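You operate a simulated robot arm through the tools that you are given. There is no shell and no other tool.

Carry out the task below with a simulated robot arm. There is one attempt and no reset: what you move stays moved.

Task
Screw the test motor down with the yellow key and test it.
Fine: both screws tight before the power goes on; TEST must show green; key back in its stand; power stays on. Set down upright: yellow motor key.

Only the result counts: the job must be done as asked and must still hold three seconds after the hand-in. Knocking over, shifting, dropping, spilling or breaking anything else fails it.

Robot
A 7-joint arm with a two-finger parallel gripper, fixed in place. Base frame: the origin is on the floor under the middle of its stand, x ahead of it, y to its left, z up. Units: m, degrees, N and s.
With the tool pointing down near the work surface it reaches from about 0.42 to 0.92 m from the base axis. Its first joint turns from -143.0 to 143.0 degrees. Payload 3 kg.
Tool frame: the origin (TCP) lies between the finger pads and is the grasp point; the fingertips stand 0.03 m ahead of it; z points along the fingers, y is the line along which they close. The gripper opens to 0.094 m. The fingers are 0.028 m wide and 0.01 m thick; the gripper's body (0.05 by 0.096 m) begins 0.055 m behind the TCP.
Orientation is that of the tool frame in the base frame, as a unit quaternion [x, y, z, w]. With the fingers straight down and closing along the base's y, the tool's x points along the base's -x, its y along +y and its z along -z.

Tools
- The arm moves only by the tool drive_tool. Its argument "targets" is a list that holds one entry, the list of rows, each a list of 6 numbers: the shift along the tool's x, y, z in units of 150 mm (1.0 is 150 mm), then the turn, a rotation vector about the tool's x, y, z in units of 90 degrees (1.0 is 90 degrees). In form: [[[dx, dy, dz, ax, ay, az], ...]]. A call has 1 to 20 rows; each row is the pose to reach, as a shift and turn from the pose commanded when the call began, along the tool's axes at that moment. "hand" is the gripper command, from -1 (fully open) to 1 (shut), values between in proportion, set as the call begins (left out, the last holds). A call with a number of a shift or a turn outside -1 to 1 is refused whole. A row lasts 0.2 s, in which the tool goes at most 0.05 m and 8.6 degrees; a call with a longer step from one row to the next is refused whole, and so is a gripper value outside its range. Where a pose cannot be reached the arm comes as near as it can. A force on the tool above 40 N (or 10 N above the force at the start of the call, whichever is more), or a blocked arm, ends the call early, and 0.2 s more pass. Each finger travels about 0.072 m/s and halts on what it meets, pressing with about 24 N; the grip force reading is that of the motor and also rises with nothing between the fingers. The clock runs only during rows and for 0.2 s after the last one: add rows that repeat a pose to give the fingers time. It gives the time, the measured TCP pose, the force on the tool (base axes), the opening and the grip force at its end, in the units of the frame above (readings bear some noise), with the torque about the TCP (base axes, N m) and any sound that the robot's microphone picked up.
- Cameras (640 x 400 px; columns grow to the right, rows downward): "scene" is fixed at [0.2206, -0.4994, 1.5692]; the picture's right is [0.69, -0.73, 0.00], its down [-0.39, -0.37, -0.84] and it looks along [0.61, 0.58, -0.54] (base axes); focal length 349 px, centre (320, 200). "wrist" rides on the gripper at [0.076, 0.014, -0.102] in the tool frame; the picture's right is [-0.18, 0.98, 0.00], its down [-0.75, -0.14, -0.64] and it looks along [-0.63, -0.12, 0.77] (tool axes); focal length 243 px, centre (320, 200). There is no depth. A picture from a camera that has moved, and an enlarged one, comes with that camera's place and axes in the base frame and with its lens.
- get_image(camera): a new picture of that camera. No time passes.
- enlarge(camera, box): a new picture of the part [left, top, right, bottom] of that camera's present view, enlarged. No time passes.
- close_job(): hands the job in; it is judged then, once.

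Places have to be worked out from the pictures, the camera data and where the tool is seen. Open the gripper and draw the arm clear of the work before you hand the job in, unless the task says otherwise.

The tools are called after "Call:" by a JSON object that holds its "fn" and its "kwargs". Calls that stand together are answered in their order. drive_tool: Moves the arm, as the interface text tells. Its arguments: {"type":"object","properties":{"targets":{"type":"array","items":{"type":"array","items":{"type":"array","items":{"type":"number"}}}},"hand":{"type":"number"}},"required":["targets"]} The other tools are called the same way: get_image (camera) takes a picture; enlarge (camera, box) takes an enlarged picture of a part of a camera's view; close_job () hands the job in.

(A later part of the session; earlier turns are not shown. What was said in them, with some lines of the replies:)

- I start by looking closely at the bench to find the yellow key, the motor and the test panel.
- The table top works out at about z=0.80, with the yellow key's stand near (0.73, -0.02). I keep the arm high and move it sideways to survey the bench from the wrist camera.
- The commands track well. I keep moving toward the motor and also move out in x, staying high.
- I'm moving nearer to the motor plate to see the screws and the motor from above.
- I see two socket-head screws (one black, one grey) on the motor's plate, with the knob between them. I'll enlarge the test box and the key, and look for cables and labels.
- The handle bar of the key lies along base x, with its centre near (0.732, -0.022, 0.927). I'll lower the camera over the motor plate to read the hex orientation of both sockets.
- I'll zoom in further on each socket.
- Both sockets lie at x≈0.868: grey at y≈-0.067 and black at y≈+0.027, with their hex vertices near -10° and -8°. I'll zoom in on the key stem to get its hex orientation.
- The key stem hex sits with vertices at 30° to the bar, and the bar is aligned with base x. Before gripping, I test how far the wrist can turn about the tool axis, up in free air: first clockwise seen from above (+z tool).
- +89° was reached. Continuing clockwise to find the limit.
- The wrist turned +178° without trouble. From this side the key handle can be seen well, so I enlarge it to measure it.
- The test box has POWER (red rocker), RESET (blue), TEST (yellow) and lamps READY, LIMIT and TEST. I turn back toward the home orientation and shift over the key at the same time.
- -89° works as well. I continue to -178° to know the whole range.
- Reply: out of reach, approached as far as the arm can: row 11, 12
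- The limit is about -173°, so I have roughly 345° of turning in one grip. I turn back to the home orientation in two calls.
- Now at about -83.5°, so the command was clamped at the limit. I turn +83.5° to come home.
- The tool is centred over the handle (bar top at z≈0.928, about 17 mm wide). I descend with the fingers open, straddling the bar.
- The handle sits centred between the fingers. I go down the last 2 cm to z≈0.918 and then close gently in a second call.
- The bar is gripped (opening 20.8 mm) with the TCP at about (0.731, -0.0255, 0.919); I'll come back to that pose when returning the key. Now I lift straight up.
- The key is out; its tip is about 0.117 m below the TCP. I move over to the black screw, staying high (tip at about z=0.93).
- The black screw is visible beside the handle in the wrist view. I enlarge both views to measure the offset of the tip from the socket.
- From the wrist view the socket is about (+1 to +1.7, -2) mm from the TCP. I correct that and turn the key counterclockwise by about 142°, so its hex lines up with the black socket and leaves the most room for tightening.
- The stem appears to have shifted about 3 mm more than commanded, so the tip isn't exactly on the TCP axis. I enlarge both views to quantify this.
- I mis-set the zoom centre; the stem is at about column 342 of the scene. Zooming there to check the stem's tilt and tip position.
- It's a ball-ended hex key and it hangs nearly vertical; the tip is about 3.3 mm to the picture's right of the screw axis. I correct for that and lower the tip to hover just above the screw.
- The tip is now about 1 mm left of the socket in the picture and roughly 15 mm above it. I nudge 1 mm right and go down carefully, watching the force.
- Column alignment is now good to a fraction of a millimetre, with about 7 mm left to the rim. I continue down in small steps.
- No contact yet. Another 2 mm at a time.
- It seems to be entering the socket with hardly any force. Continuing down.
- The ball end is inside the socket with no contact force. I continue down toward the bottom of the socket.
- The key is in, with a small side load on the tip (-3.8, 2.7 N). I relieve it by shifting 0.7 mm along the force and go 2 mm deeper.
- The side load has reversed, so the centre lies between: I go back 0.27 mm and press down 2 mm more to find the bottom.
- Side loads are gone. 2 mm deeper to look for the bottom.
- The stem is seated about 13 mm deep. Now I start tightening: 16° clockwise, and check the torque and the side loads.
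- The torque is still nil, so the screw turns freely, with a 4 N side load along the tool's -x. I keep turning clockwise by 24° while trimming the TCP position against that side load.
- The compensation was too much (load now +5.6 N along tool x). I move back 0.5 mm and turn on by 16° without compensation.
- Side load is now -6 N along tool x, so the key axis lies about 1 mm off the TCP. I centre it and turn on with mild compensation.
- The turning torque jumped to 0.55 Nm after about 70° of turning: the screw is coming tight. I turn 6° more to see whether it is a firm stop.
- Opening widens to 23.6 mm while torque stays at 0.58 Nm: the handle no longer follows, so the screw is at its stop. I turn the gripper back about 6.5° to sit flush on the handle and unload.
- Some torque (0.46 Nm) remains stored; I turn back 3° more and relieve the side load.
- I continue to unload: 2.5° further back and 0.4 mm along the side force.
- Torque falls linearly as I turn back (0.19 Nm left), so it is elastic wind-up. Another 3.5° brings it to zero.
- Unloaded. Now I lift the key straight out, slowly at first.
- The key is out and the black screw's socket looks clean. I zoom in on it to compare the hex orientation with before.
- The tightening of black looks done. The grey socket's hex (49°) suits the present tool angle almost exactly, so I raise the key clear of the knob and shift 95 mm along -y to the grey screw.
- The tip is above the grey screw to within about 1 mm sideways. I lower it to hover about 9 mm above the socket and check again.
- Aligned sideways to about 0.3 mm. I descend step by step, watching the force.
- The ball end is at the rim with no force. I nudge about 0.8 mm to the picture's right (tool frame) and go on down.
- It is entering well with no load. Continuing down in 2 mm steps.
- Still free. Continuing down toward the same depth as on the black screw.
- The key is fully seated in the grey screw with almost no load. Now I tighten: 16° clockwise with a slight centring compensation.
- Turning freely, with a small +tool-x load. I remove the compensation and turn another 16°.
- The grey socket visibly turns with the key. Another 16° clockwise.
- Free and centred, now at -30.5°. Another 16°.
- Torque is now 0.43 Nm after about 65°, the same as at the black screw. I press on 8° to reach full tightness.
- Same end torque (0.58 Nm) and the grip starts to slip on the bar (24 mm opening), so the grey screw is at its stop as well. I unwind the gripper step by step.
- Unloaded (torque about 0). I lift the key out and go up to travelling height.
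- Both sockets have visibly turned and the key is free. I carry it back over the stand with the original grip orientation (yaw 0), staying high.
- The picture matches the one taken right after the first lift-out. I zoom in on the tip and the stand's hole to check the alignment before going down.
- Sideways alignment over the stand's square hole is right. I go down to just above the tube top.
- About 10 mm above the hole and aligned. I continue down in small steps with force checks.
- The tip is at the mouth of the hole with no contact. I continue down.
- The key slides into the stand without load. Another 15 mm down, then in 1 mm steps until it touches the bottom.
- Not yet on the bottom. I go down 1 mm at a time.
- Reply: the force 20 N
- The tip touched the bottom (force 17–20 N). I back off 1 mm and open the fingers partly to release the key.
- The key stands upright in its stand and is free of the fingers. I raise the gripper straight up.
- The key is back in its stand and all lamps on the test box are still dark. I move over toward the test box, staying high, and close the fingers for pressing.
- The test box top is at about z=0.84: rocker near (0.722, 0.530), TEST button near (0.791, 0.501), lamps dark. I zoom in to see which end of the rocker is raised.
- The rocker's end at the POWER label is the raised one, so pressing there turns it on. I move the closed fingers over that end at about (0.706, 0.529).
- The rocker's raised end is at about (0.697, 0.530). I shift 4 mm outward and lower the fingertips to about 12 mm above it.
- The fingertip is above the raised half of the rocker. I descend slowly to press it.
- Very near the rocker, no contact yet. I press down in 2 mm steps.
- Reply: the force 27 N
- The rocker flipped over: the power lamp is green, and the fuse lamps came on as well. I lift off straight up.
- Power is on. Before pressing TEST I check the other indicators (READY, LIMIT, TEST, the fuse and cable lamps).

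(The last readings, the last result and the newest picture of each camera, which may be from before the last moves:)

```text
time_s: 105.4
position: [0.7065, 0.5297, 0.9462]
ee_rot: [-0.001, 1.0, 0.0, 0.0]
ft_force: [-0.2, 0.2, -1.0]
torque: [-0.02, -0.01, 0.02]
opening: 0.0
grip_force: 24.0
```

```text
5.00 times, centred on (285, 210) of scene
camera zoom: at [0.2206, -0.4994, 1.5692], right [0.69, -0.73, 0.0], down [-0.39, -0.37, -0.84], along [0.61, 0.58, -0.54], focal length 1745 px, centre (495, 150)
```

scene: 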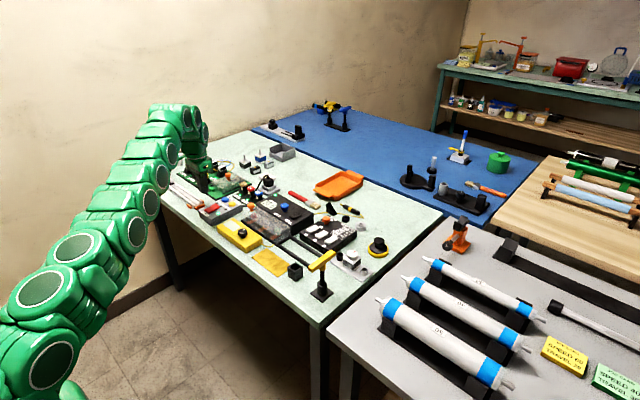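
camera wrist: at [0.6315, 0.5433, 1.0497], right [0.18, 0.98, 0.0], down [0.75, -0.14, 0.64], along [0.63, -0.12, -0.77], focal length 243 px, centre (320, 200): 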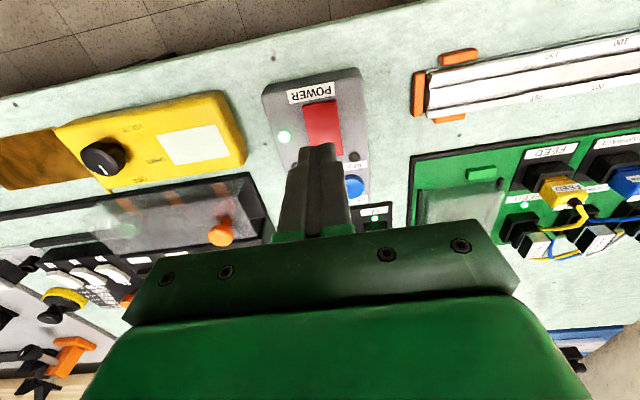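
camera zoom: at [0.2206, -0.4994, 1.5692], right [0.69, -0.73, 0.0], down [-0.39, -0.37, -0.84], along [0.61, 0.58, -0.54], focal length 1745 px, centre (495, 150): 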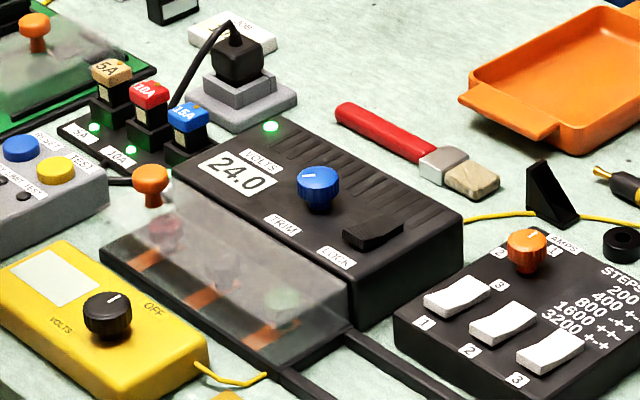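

The supply shows 24.0 V with its lamps green; READY, LIMIT and TEST are dark. Next is the yellow TEST button at about (0.790, 0.502); I try to reach it with the tool straight down first, at a safe height.

Call:
{"fn": "drive_tool", "kwargs": {"targets": [[[-0.14, -0.05, 0, 0, 0, 0], [-0.28, -0.1, 0, 0, 0, 0], [-0.42, -0.15, 0, 0, 0, 0], [-0.55, -0.19, 0, 0, 0, 0], [-0.55, -0.19, 0, 0, 0, 0], [-0.55, -0.19, 0, 0, 0, 0]]]}}

Call:
{"fn": "get_image", "kwargs": {"camera": "wrist"}}

Call:
{"fn": "enlarge", "kwargs": {"camera": "scene", "box": [200, 175, 260, 217]}}

```text
time_s: 106.8
position: [0.7489, 0.491, 0.952]
ee_rot: [0.0, 1.0, 0.001, 0.0]
ft_force: [0.5, -0.3, -0.6]
torque: [-0.03, 0.02, 0.01]
opening: 0.0001
grip_force: 24.0
out of reach, approached as far as the arm can: row 2, 3, 4, 5, 6
```

```text
taken
camera wrist: at [0.6732, 0.5051, 1.0541], right [0.18, 0.98, 0.0], down [0.75, -0.14, 0.64], along [0.63, -0.12, -0.77], focal length 243 px, centre (320, 200)
```

wrist: 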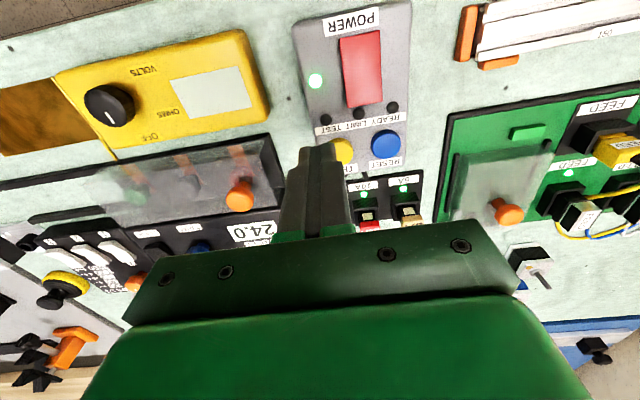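

```text
9.52 times, centred on (230, 196) of scene
camera zoom: at [0.2206, -0.4994, 1.5692], right [0.69, -0.73, 0.0], down [-0.39, -0.37, -0.84], along [0.61, 0.58, -0.54], focal length 3323 px, centre (1177, 238)
```

zoom: 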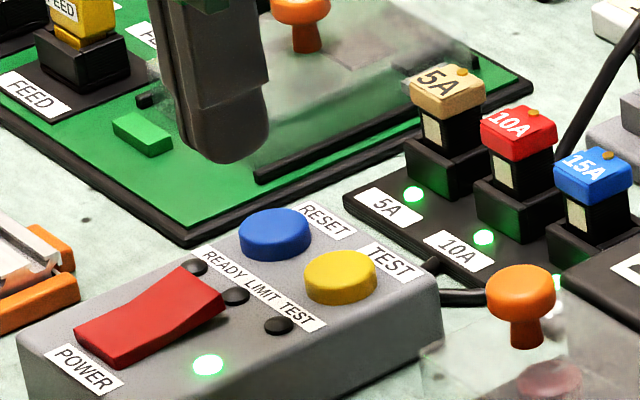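

Straight down the arm only gets to r≈0.90, about 4 cm short. I tilt the tool outward by 22° at this safe height while moving over the button.

Call:
{"fn": "drive_tool", "kwargs": {"targets": [[[0, 0, 0, 0, -0.08, 0], [0, 0, 0, 0, -0.16, 0], [0, 0, 0, 0, -0.244, 0], [-0.13, 0.04, 0, 0, -0.244, 0], [-0.253, 0.075, 0, 0, -0.244, 0], [-0.253, 0.075, 0, 0, -0.244, 0], [-0.253, 0.075, 0, 0, -0.244, 0]]]}}

Call:
{"fn": "get_image", "kwargs": {"camera": "wrist"}}

Call:
{"fn": "enlarge", "kwargs": {"camera": "scene", "box": [200, 175, 260, 217]}}

```text
time_s: 108.4
position: [0.7843, 0.5045, 0.9499]
ee_rot: [0.0, 0.982, 0.0, 0.189]
ft_force: [-0.1, 0.2, 0.3]
torque: [-0.02, -0.01, -0.01]
opening: 0.0
grip_force: 23.8
```

```text
taken
camera wrist: at [0.6753, 0.5174, 1.0168], right [0.17, 0.98, 0.07], down [0.46, -0.14, 0.88], along [0.87, -0.12, -0.48], focal length 243 px, centre (320, 200)
```

wrist: 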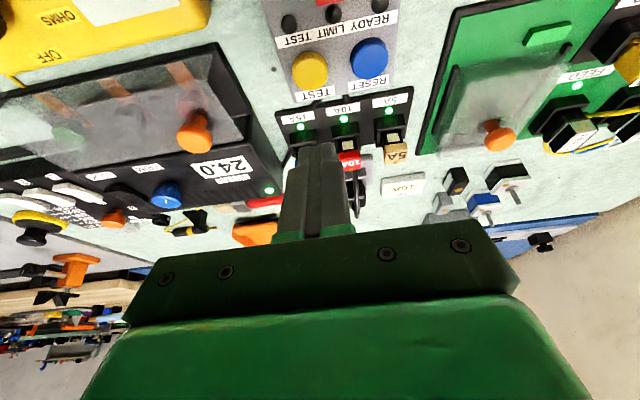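

```text
9.52 times, centred on (230, 196) of scene
camera zoom: at [0.2206, -0.4994, 1.5692], right [0.69, -0.73, 0.0], down [-0.39, -0.37, -0.84], along [0.61, 0.58, -0.54], focal length 3323 px, centre (1177, 238)
```

zoom: 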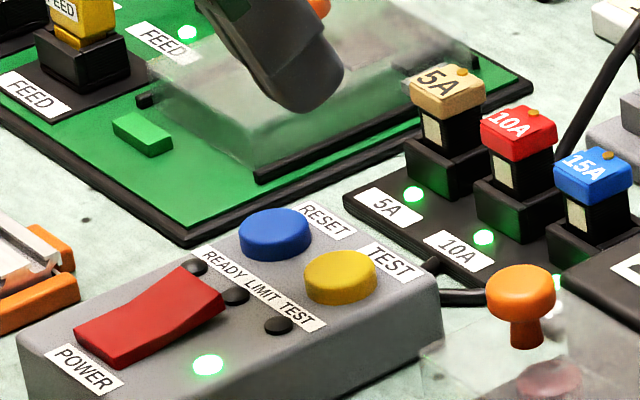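

The tilted pose is reachable and the button is right below the fingertip (offset about 2 mm). I trim that and go straight down by 55 mm.

Call:
{"fn": "drive_tool", "kwargs": {"targets": [[[0.026, -0.02, 0.069, 0, 0, 0], [0.052, -0.02, 0.137, 0, 0, 0], [0.078, -0.02, 0.206, 0, 0, 0], [0.104, -0.02, 0.274, 0, 0, 0], [0.13, -0.02, 0.343, 0, 0, 0], [0.13, -0.02, 0.343, 0, 0, 0]]]}}

Call:
{"fn": "enlarge", "kwargs": {"camera": "scene", "box": [200, 175, 260, 217]}}

Call:
{"fn": "get_image", "kwargs": {"camera": "wrist"}}

```text
time_s: 109.8
position: [0.7847, 0.505, 0.8955]
ee_rot: [0.0, 0.982, 0.0, 0.19]
ft_force: [0.7, 0.1, -0.3]
torque: [-0.02, 0.01, -0.04]
opening: 0.0
grip_force: 24.2
```

```text
9.52 times, centred on (230, 196) of scene
camera zoom: at [0.2206, -0.4994, 1.5692], right [0.69, -0.73, 0.0], down [-0.39, -0.37, -0.84], along [0.61, 0.58, -0.54], focal length 3323 px, centre (1177, 238)
```

zoom: 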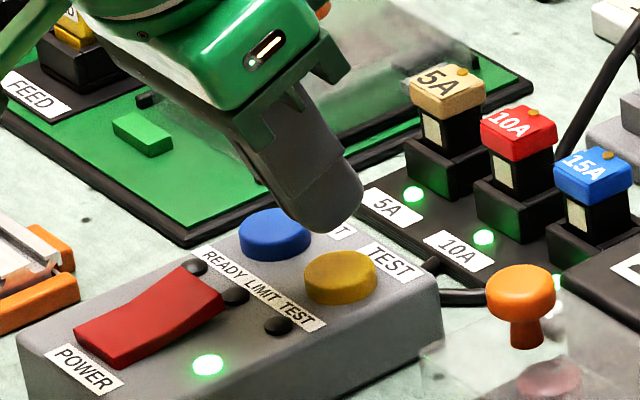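

```text
taken
camera wrist: at [0.6762, 0.5183, 0.9614], right [0.17, 0.98, 0.07], down [0.46, -0.14, 0.88], along [0.87, -0.12, -0.48], focal length 243 px, centre (320, 200)
```

wrist: 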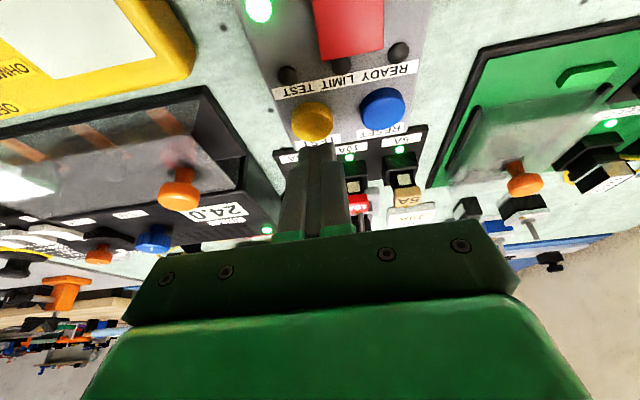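

The button lies 2–3 mm toward -y from the fingertip. I correct that and descend 10 mm more.

Call:
{"fn": "drive_tool", "kwargs": {"targets": [[[0, -0.02, 0, 0, 0, 0], [0.0124, -0.02, 0.031, 0, 0, 0], [0.0248, -0.02, 0.062, 0, 0, 0], [0.0248, -0.02, 0.062, 0, 0, 0]]]}}

Call:
{"fn": "enlarge", "kwargs": {"camera": "scene", "box": [205, 185, 253, 217]}}

Call:
{"fn": "get_image", "kwargs": {"camera": "wrist"}}

```text
time_s: 110.8
position: [0.7847, 0.501, 0.8861]
ee_rot: [0.0, 0.982, 0.0, 0.19]
ft_force: [-0.5, 0.6, 0.5]
torque: [0.02, -0.01, 0.02]
opening: 0.0001
grip_force: 24.1
```

```text
12.50 times, centred on (229, 201) of scene
camera zoom: at [0.2206, -0.4994, 1.5692], right [0.69, -0.73, 0.0], down [-0.39, -0.37, -0.84], along [0.61, 0.58, -0.54], focal length 4362 px, centre (1458, 188)
```

zoom: 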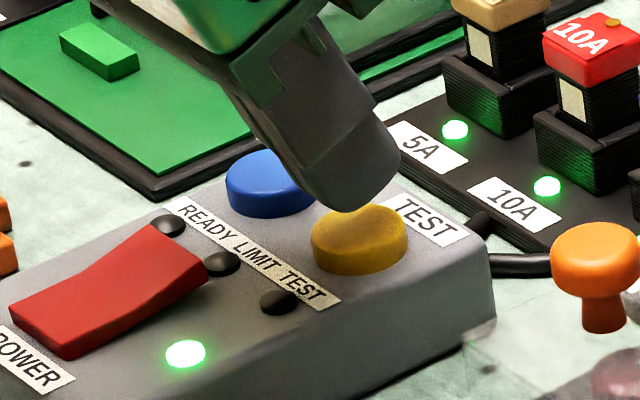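

```text
taken
camera wrist: at [0.6759, 0.5146, 0.9523], right [0.17, 0.98, 0.07], down [0.46, -0.14, 0.88], along [0.87, -0.12, -0.48], focal length 243 px, centre (320, 200)
```

wrist: 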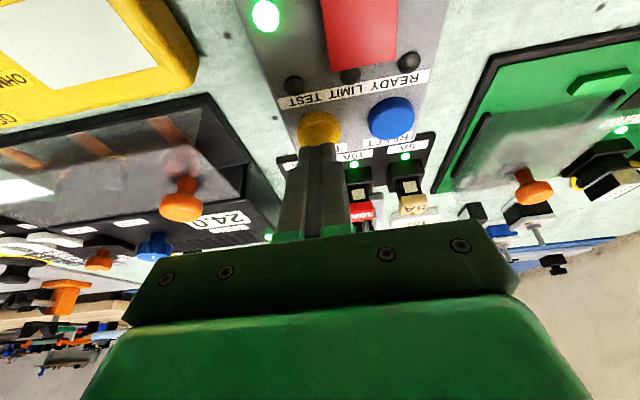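

The fingertip is just above the TEST button. I press straight down in 2 mm steps.

Call:
{"fn": "drive_tool", "kwargs": {"targets": [[[0.005, 0, 0.0124, 0, 0, 0], [0.01, 0, 0.0248, 0, 0, 0], [0.01, 0, 0.0248, 0, 0, 0]]]}}

Call:
{"fn": "drive_tool", "kwargs": {"targets": [[[0.005, 0, 0.0124, 0, 0, 0], [0.005, 0, 0.0124, 0, 0, 0]]]}}

Call:
{"fn": "enlarge", "kwargs": {"camera": "scene", "box": [205, 185, 253, 217]}}

```text
time_s: 111.6
position: [0.7845, 0.5013, 0.881]
ee_rot: [0.001, 0.982, 0.0, 0.191]
ft_force: [0.5, -0.7, -0.4]
torque: [0.01, 0.01, -0.01]
opening: 0.0
grip_force: 24.2
```

```text
time_s: 112.2
position: [0.7837, 0.5007, 0.8802]
ee_rot: [0.001, 0.982, 0.0, 0.19]
ft_force: [-0.4, 0.3, -0.4]
torque: [0.01, -0.01, 0.0]
opening: 0.0001
grip_force: 23.8
```

```text
12.50 times, centred on (229, 201) of scene
camera zoom: at [0.2206, -0.4994, 1.5692], right [0.69, -0.73, 0.0], down [-0.39, -0.37, -0.84], along [0.61, 0.58, -0.54], focal length 4362 px, centre (1458, 188)
```

zoom: 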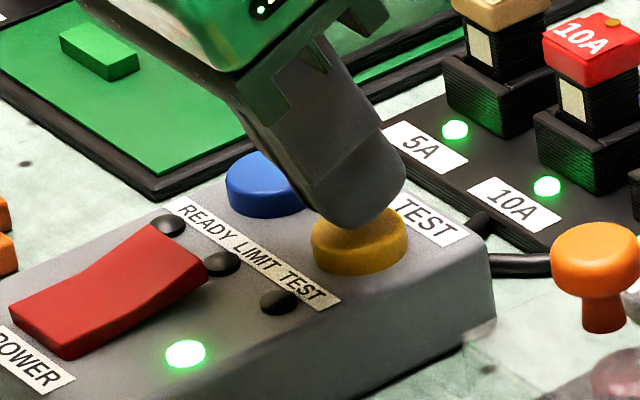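

Not yet touching. Continuing in 2 mm steps.

Call:
{"fn": "drive_tool", "kwargs": {"targets": [[[0.005, 0, 0.0124, 0, 0, 0], [0.005, 0, 0.0124, 0, 0, 0]]]}}

Call:
{"fn": "drive_tool", "kwargs": {"targets": [[[0.005, 0, 0.0124, 0, 0, 0], [0.005, 0, 0.0124, 0, 0, 0]]]}}

Call:
{"fn": "enlarge", "kwargs": {"camera": "scene", "box": [205, 185, 253, 217]}}

```text
time_s: 112.8
position: [0.7843, 0.5009, 0.8778]
ee_rot: [0.0, 0.982, 0.0, 0.19]
ft_force: [-0.1, -0.4, 0.4]
torque: [-0.01, 0.02, 0.03]
opening: 0.0
grip_force: 23.8
```

```text
time_s: 113.4
position: [0.7846, 0.5, 0.8761]
ee_rot: [0.0, 0.982, 0.0, 0.19]
ft_force: [-0.4, -0.4, 0.2]
torque: [0.01, -0.01, -0.04]
opening: 0.0
grip_force: 23.7
```

```text
12.50 times, centred on (229, 201) of scene
camera zoom: at [0.2206, -0.4994, 1.5692], right [0.69, -0.73, 0.0], down [-0.39, -0.37, -0.84], along [0.61, 0.58, -0.54], focal length 4362 px, centre (1458, 188)
```

zoom: 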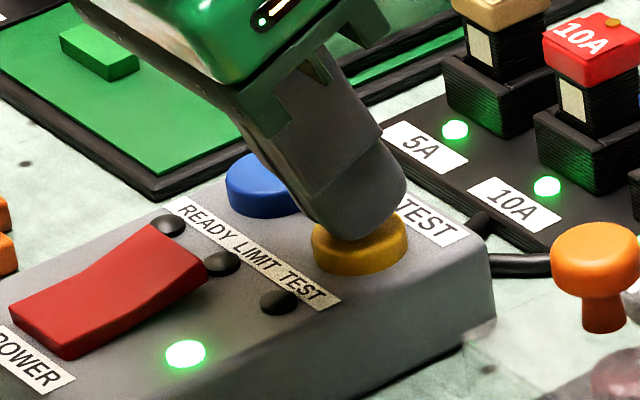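

Almost on the button, force still nil. Two more steps.

Call:
{"fn": "drive_tool", "kwargs": {"targets": [[[0.005, 0, 0.0124, 0, 0, 0], [0.005, 0, 0.0124, 0, 0, 0]]]}}

Call:
{"fn": "drive_tool", "kwargs": {"targets": [[[0.005, 0, 0.0124, 0, 0, 0], [0.005, 0, 0.0124, 0, 0, 0]]]}}

Call:
{"fn": "enlarge", "kwargs": {"camera": "scene", "box": [205, 185, 253, 217]}}

```text
time_s: 114.0
position: [0.7839, 0.5001, 0.875]
ee_rot: [0.001, 0.982, 0.001, 0.19]
ft_force: [0.0, -1.1, 0.7]
torque: [-0.02, -0.03, -0.01]
opening: 0.0001
grip_force: 24.0
heard: click
```

```text
time_s: 114.6
position: [0.7843, 0.5037, 0.8724]
ee_rot: [0.0, 0.982, -0.001, 0.191]
ft_force: [1.6, -1.2, 4.8]
torque: [-0.04, -0.04, 0.05]
opening: 0.0
grip_force: 23.9
```

```text
12.50 times, centred on (229, 201) of scene
camera zoom: at [0.2206, -0.4994, 1.5692], right [0.69, -0.73, 0.0], down [-0.39, -0.37, -0.84], along [0.61, 0.58, -0.54], focal length 4362 px, centre (1458, 188)
```

zoom: 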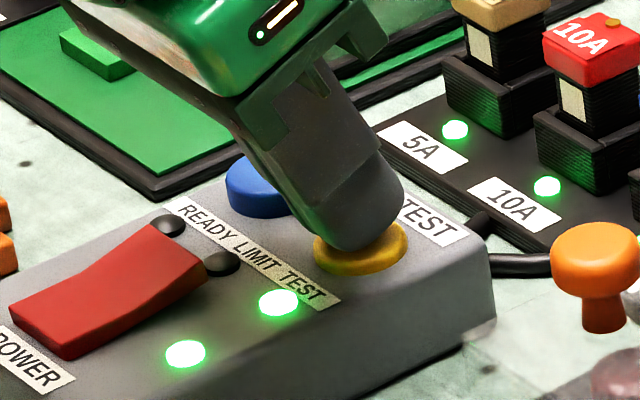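

A click was heard and the TEST lamp is green. I lift off straight up and watch whether it stays lit.

Call:
{"fn": "drive_tool", "kwargs": {"targets": [[[-0.01, 0, -0.025, 0, 0, 0], [-0.03, 0, -0.074, 0, 0, 0], [-0.07, 0, -0.173, 0, 0, 0], [-0.12, 0, -0.297, 0, 0, 0], [-0.18, 0, -0.446, 0, 0, 0], [-0.18, 0, -0.446, 0, 0, 0]]]}}

Call:
{"fn": "enlarge", "kwargs": {"camera": "scene", "box": [200, 175, 260, 217]}}

Call:
{"fn": "enlarge", "kwargs": {"camera": "scene", "box": [300, 230, 390, 295]}}

```text
time_s: 116.0
position: [0.785, 0.5011, 0.943]
ee_rot: [-0.001, 0.982, 0.0, 0.19]
ft_force: [-0.1, 0.2, -0.2]
torque: [0.01, 0.0, 0.0]
opening: 0.0
grip_force: 23.7
```

```text
9.52 times, centred on (230, 196) of scene
camera zoom: at [0.2206, -0.4994, 1.5692], right [0.69, -0.73, 0.0], down [-0.39, -0.37, -0.84], along [0.61, 0.58, -0.54], focal length 3323 px, centre (1177, 238)
```

zoom: 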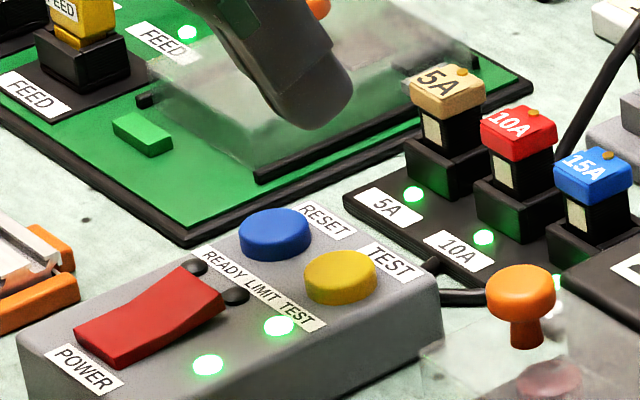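

```text
6.15 times, centred on (345, 262) of scene
camera zoom: at [0.2206, -0.4994, 1.5692], right [0.69, -0.73, 0.0], down [-0.39, -0.37, -0.84], along [0.61, 0.58, -0.54], focal length 2147 px, centre (166, -185)
```

zoom: 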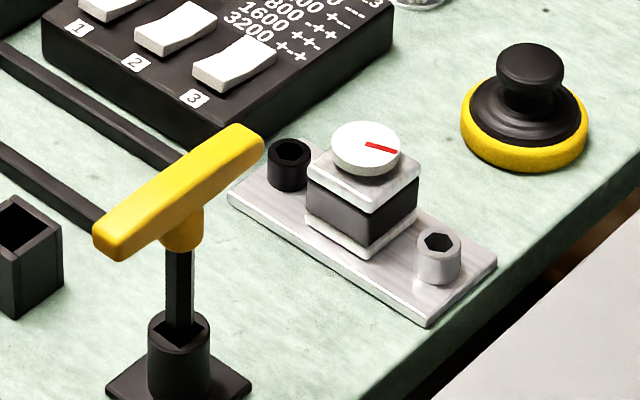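

The TEST lamp stays green, the motor's mark has turned and power is on. I straighten the tool while moving up and back from the bench.

Call:
{"fn": "drive_tool", "kwargs": {"targets": [[[0.06, 0, -0.2, 0, 0, 0], [0.12, 0, -0.4, 0, 0.06, 0], [0.18, 0, -0.6, 0, 0.12, 0], [0.247, 0, -0.8, 0, 0.18, 0], [0.247, 0, -0.817, 0, 0.243, 0], [0.247, 0, -0.817, 0, 0.243, 0]]]}}

Call:
{"fn": "drive_tool", "kwargs": {"targets": [[[0.2, 0, -0.1, 0, 0, 0], [0.4, 0, -0.2, 0, 0, 0], [0.6, 0, -0.3, 0, 0, 0], [0.8, 0, -0.35, 0, 0, 0], [0.8, 0, -0.35, 0, 0, 0], [0.8, 0, -0.35, 0, 0, 0], [0.8, 0, -0.35, 0, 0, 0]]], "hand": -1}}

Call:
{"fn": "get_image", "kwargs": {"camera": "scene"}}

Call:
{"fn": "get_image", "kwargs": {"camera": "wrist"}}

Call:
{"fn": "enlarge", "kwargs": {"camera": "scene", "box": [195, 170, 265, 220]}}

Call:
{"fn": "enlarge", "kwargs": {"camera": "scene", "box": [240, 180, 400, 300]}}

```text
time_s: 117.4
position: [0.7051, 0.5012, 1.0445]
ee_rot: [0.0, 1.0, -0.001, 0.0]
ft_force: [0.0, -0.1, -0.3]
torque: [-0.05, -0.01, 0.0]
opening: 0.0
grip_force: 24.1
```

```text
time_s: 119.0
position: [0.5835, 0.5019, 1.0968]
ee_rot: [0.0, 1.0, -0.001, 0.001]
ft_force: [0.2, -0.4, 0.0]
torque: [-0.03, -0.05, 0.01]
opening: 0.0943
grip_force: 0.0
```

```text
taken
```

scene: 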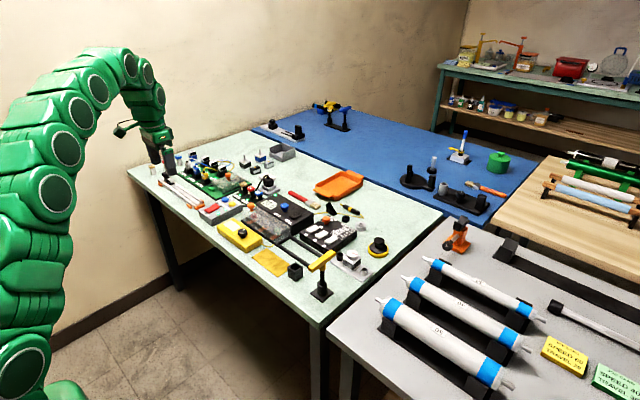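

```text
taken
camera wrist: at [0.5069, 0.5148, 1.1994], right [0.18, 0.98, 0.0], down [0.75, -0.14, 0.64], along [0.63, -0.12, -0.77], focal length 243 px, centre (320, 200)
```

wrist: 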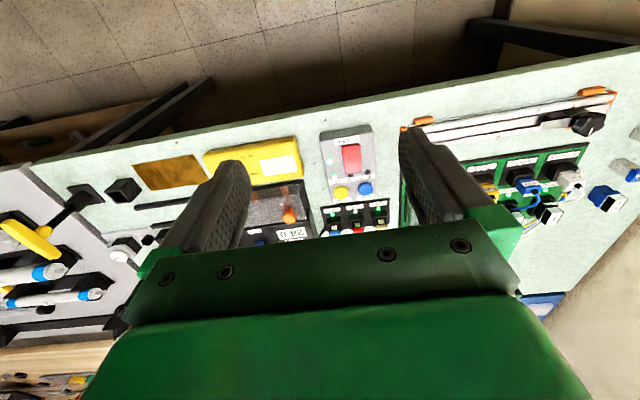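

```text
8.00 times, centred on (230, 195) of scene
camera zoom: at [0.2206, -0.4994, 1.5692], right [0.69, -0.73, 0.0], down [-0.39, -0.37, -0.84], along [0.61, 0.58, -0.54], focal length 2792 px, centre (1040, 240)
```

zoom: 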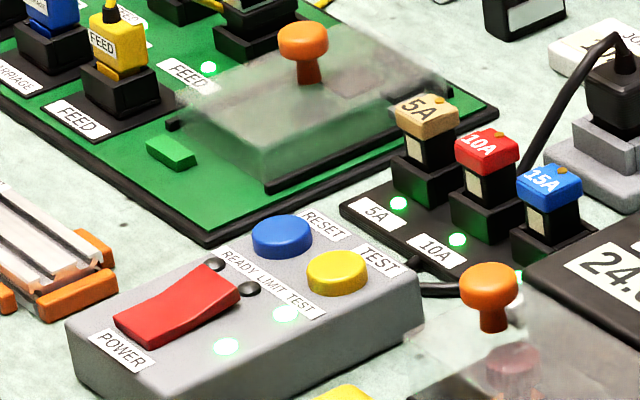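

```text
3.33 times, centred on (320, 240) of scene
camera zoom: at [0.2206, -0.4994, 1.5692], right [0.69, -0.73, 0.0], down [-0.39, -0.37, -0.84], along [0.61, 0.58, -0.54], focal length 1163 px, centre (320, 67)
```

zoom: 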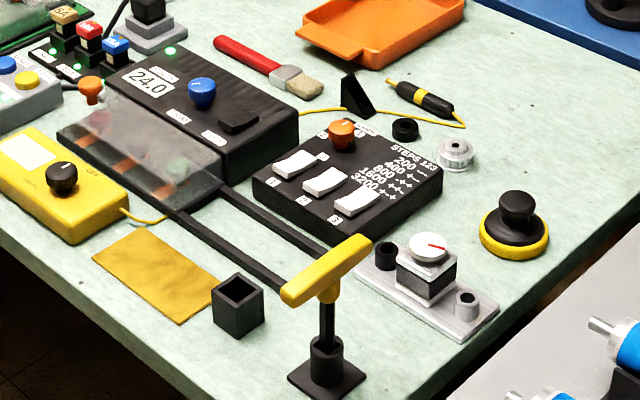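

Everything is in place: power and TEST lamps green, key upright in its stand, arm clear and gripper open. I wait 3 s to make sure it holds.

Call:
{"fn": "drive_tool", "kwargs": {"targets": [[[0, 0, 0, 0, 0, 0], [0, 0, 0, 0, 0, 0], [0, 0, 0, 0, 0, 0], [0, 0, 0, 0, 0, 0], [0, 0, 0, 0, 0, 0], [0, 0, 0, 0, 0, 0], [0, 0, 0, 0, 0, 0], [0, 0, 0, 0, 0, 0], [0, 0, 0, 0, 0, 0], [0, 0, 0, 0, 0, 0], [0, 0, 0, 0, 0, 0], [0, 0, 0, 0, 0, 0], [0, 0, 0, 0, 0, 0], [0, 0, 0, 0, 0, 0], [0, 0, 0, 0, 0, 0]]]}}

Call:
{"fn": "enlarge", "kwargs": {"camera": "scene", "box": [195, 170, 265, 220]}}

Call:
{"fn": "enlarge", "kwargs": {"camera": "scene", "box": [300, 230, 390, 300]}}

```text
time_s: 122.2
position: [0.581, 0.5013, 1.0965]
ee_rot: [0.001, 1.0, 0.0, 0.001]
ft_force: [-0.6, 0.4, 0.4]
torque: [-0.02, 0.02, -0.01]
opening: 0.0939
grip_force: 0.0
```

```text
8.00 times, centred on (230, 195) of scene
camera zoom: at [0.2206, -0.4994, 1.5692], right [0.69, -0.73, 0.0], down [-0.39, -0.37, -0.84], along [0.61, 0.58, -0.54], focal length 2792 px, centre (1040, 240)
```

zoom: 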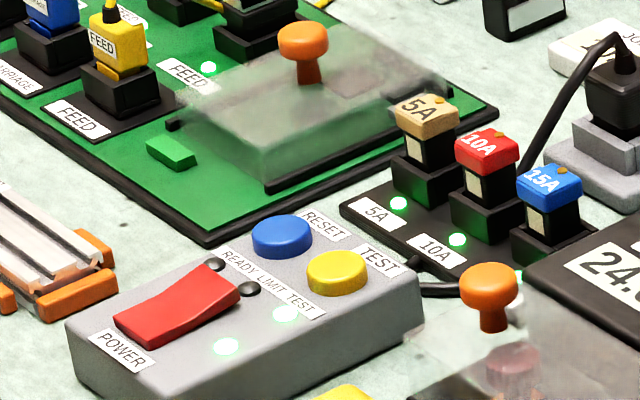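

```text
5.71 times, centred on (345, 265) of scene
camera zoom: at [0.2206, -0.4994, 1.5692], right [0.69, -0.73, 0.0], down [-0.39, -0.37, -0.84], along [0.61, 0.58, -0.54], focal length 1994 px, centre (177, -171)
```

zoom: 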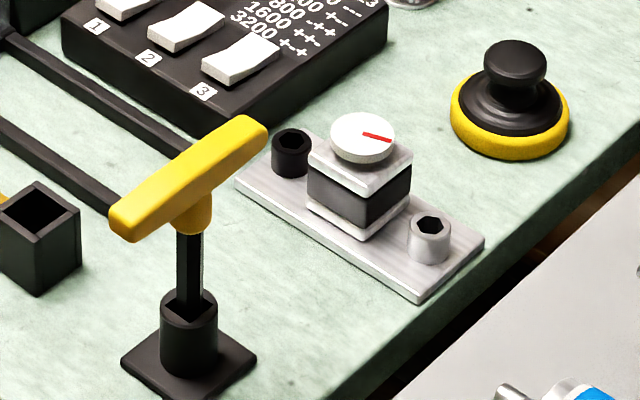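

All conditions still hold after 3 s: TEST green, power on, key upright in its stand, arm clear. I hand the job in.

Call:
{"fn": "close_job", "kwargs": {}}

```text
The job is handed in.
```

The test motor is screwed down and tested: TEST shows green, the power is on, and the yellow key is upright in its stand.

- **Screws:** I turned the black and the grey screw to their stops with the yellow key before switching the power on. Each turned freely for about 60°. The torque then rose to about 0.58 Nm, where the key's handle began to twist in the gripper.
- **Power and test:** After I pressed the raised end of the POWER rocker, the power lamp came on. Pressing TEST gave a click, the TEST lamp went green and the motor's red mark turned. The READY and LIMIT lamps stayed dark throughout, and I did not press RESET.
- **Before hand-in:** I opened the gripper and drew the arm clear. I then waited 3 s and saw both lamps still green and the key standing. I saw nothing else on the bench moved or knocked over.
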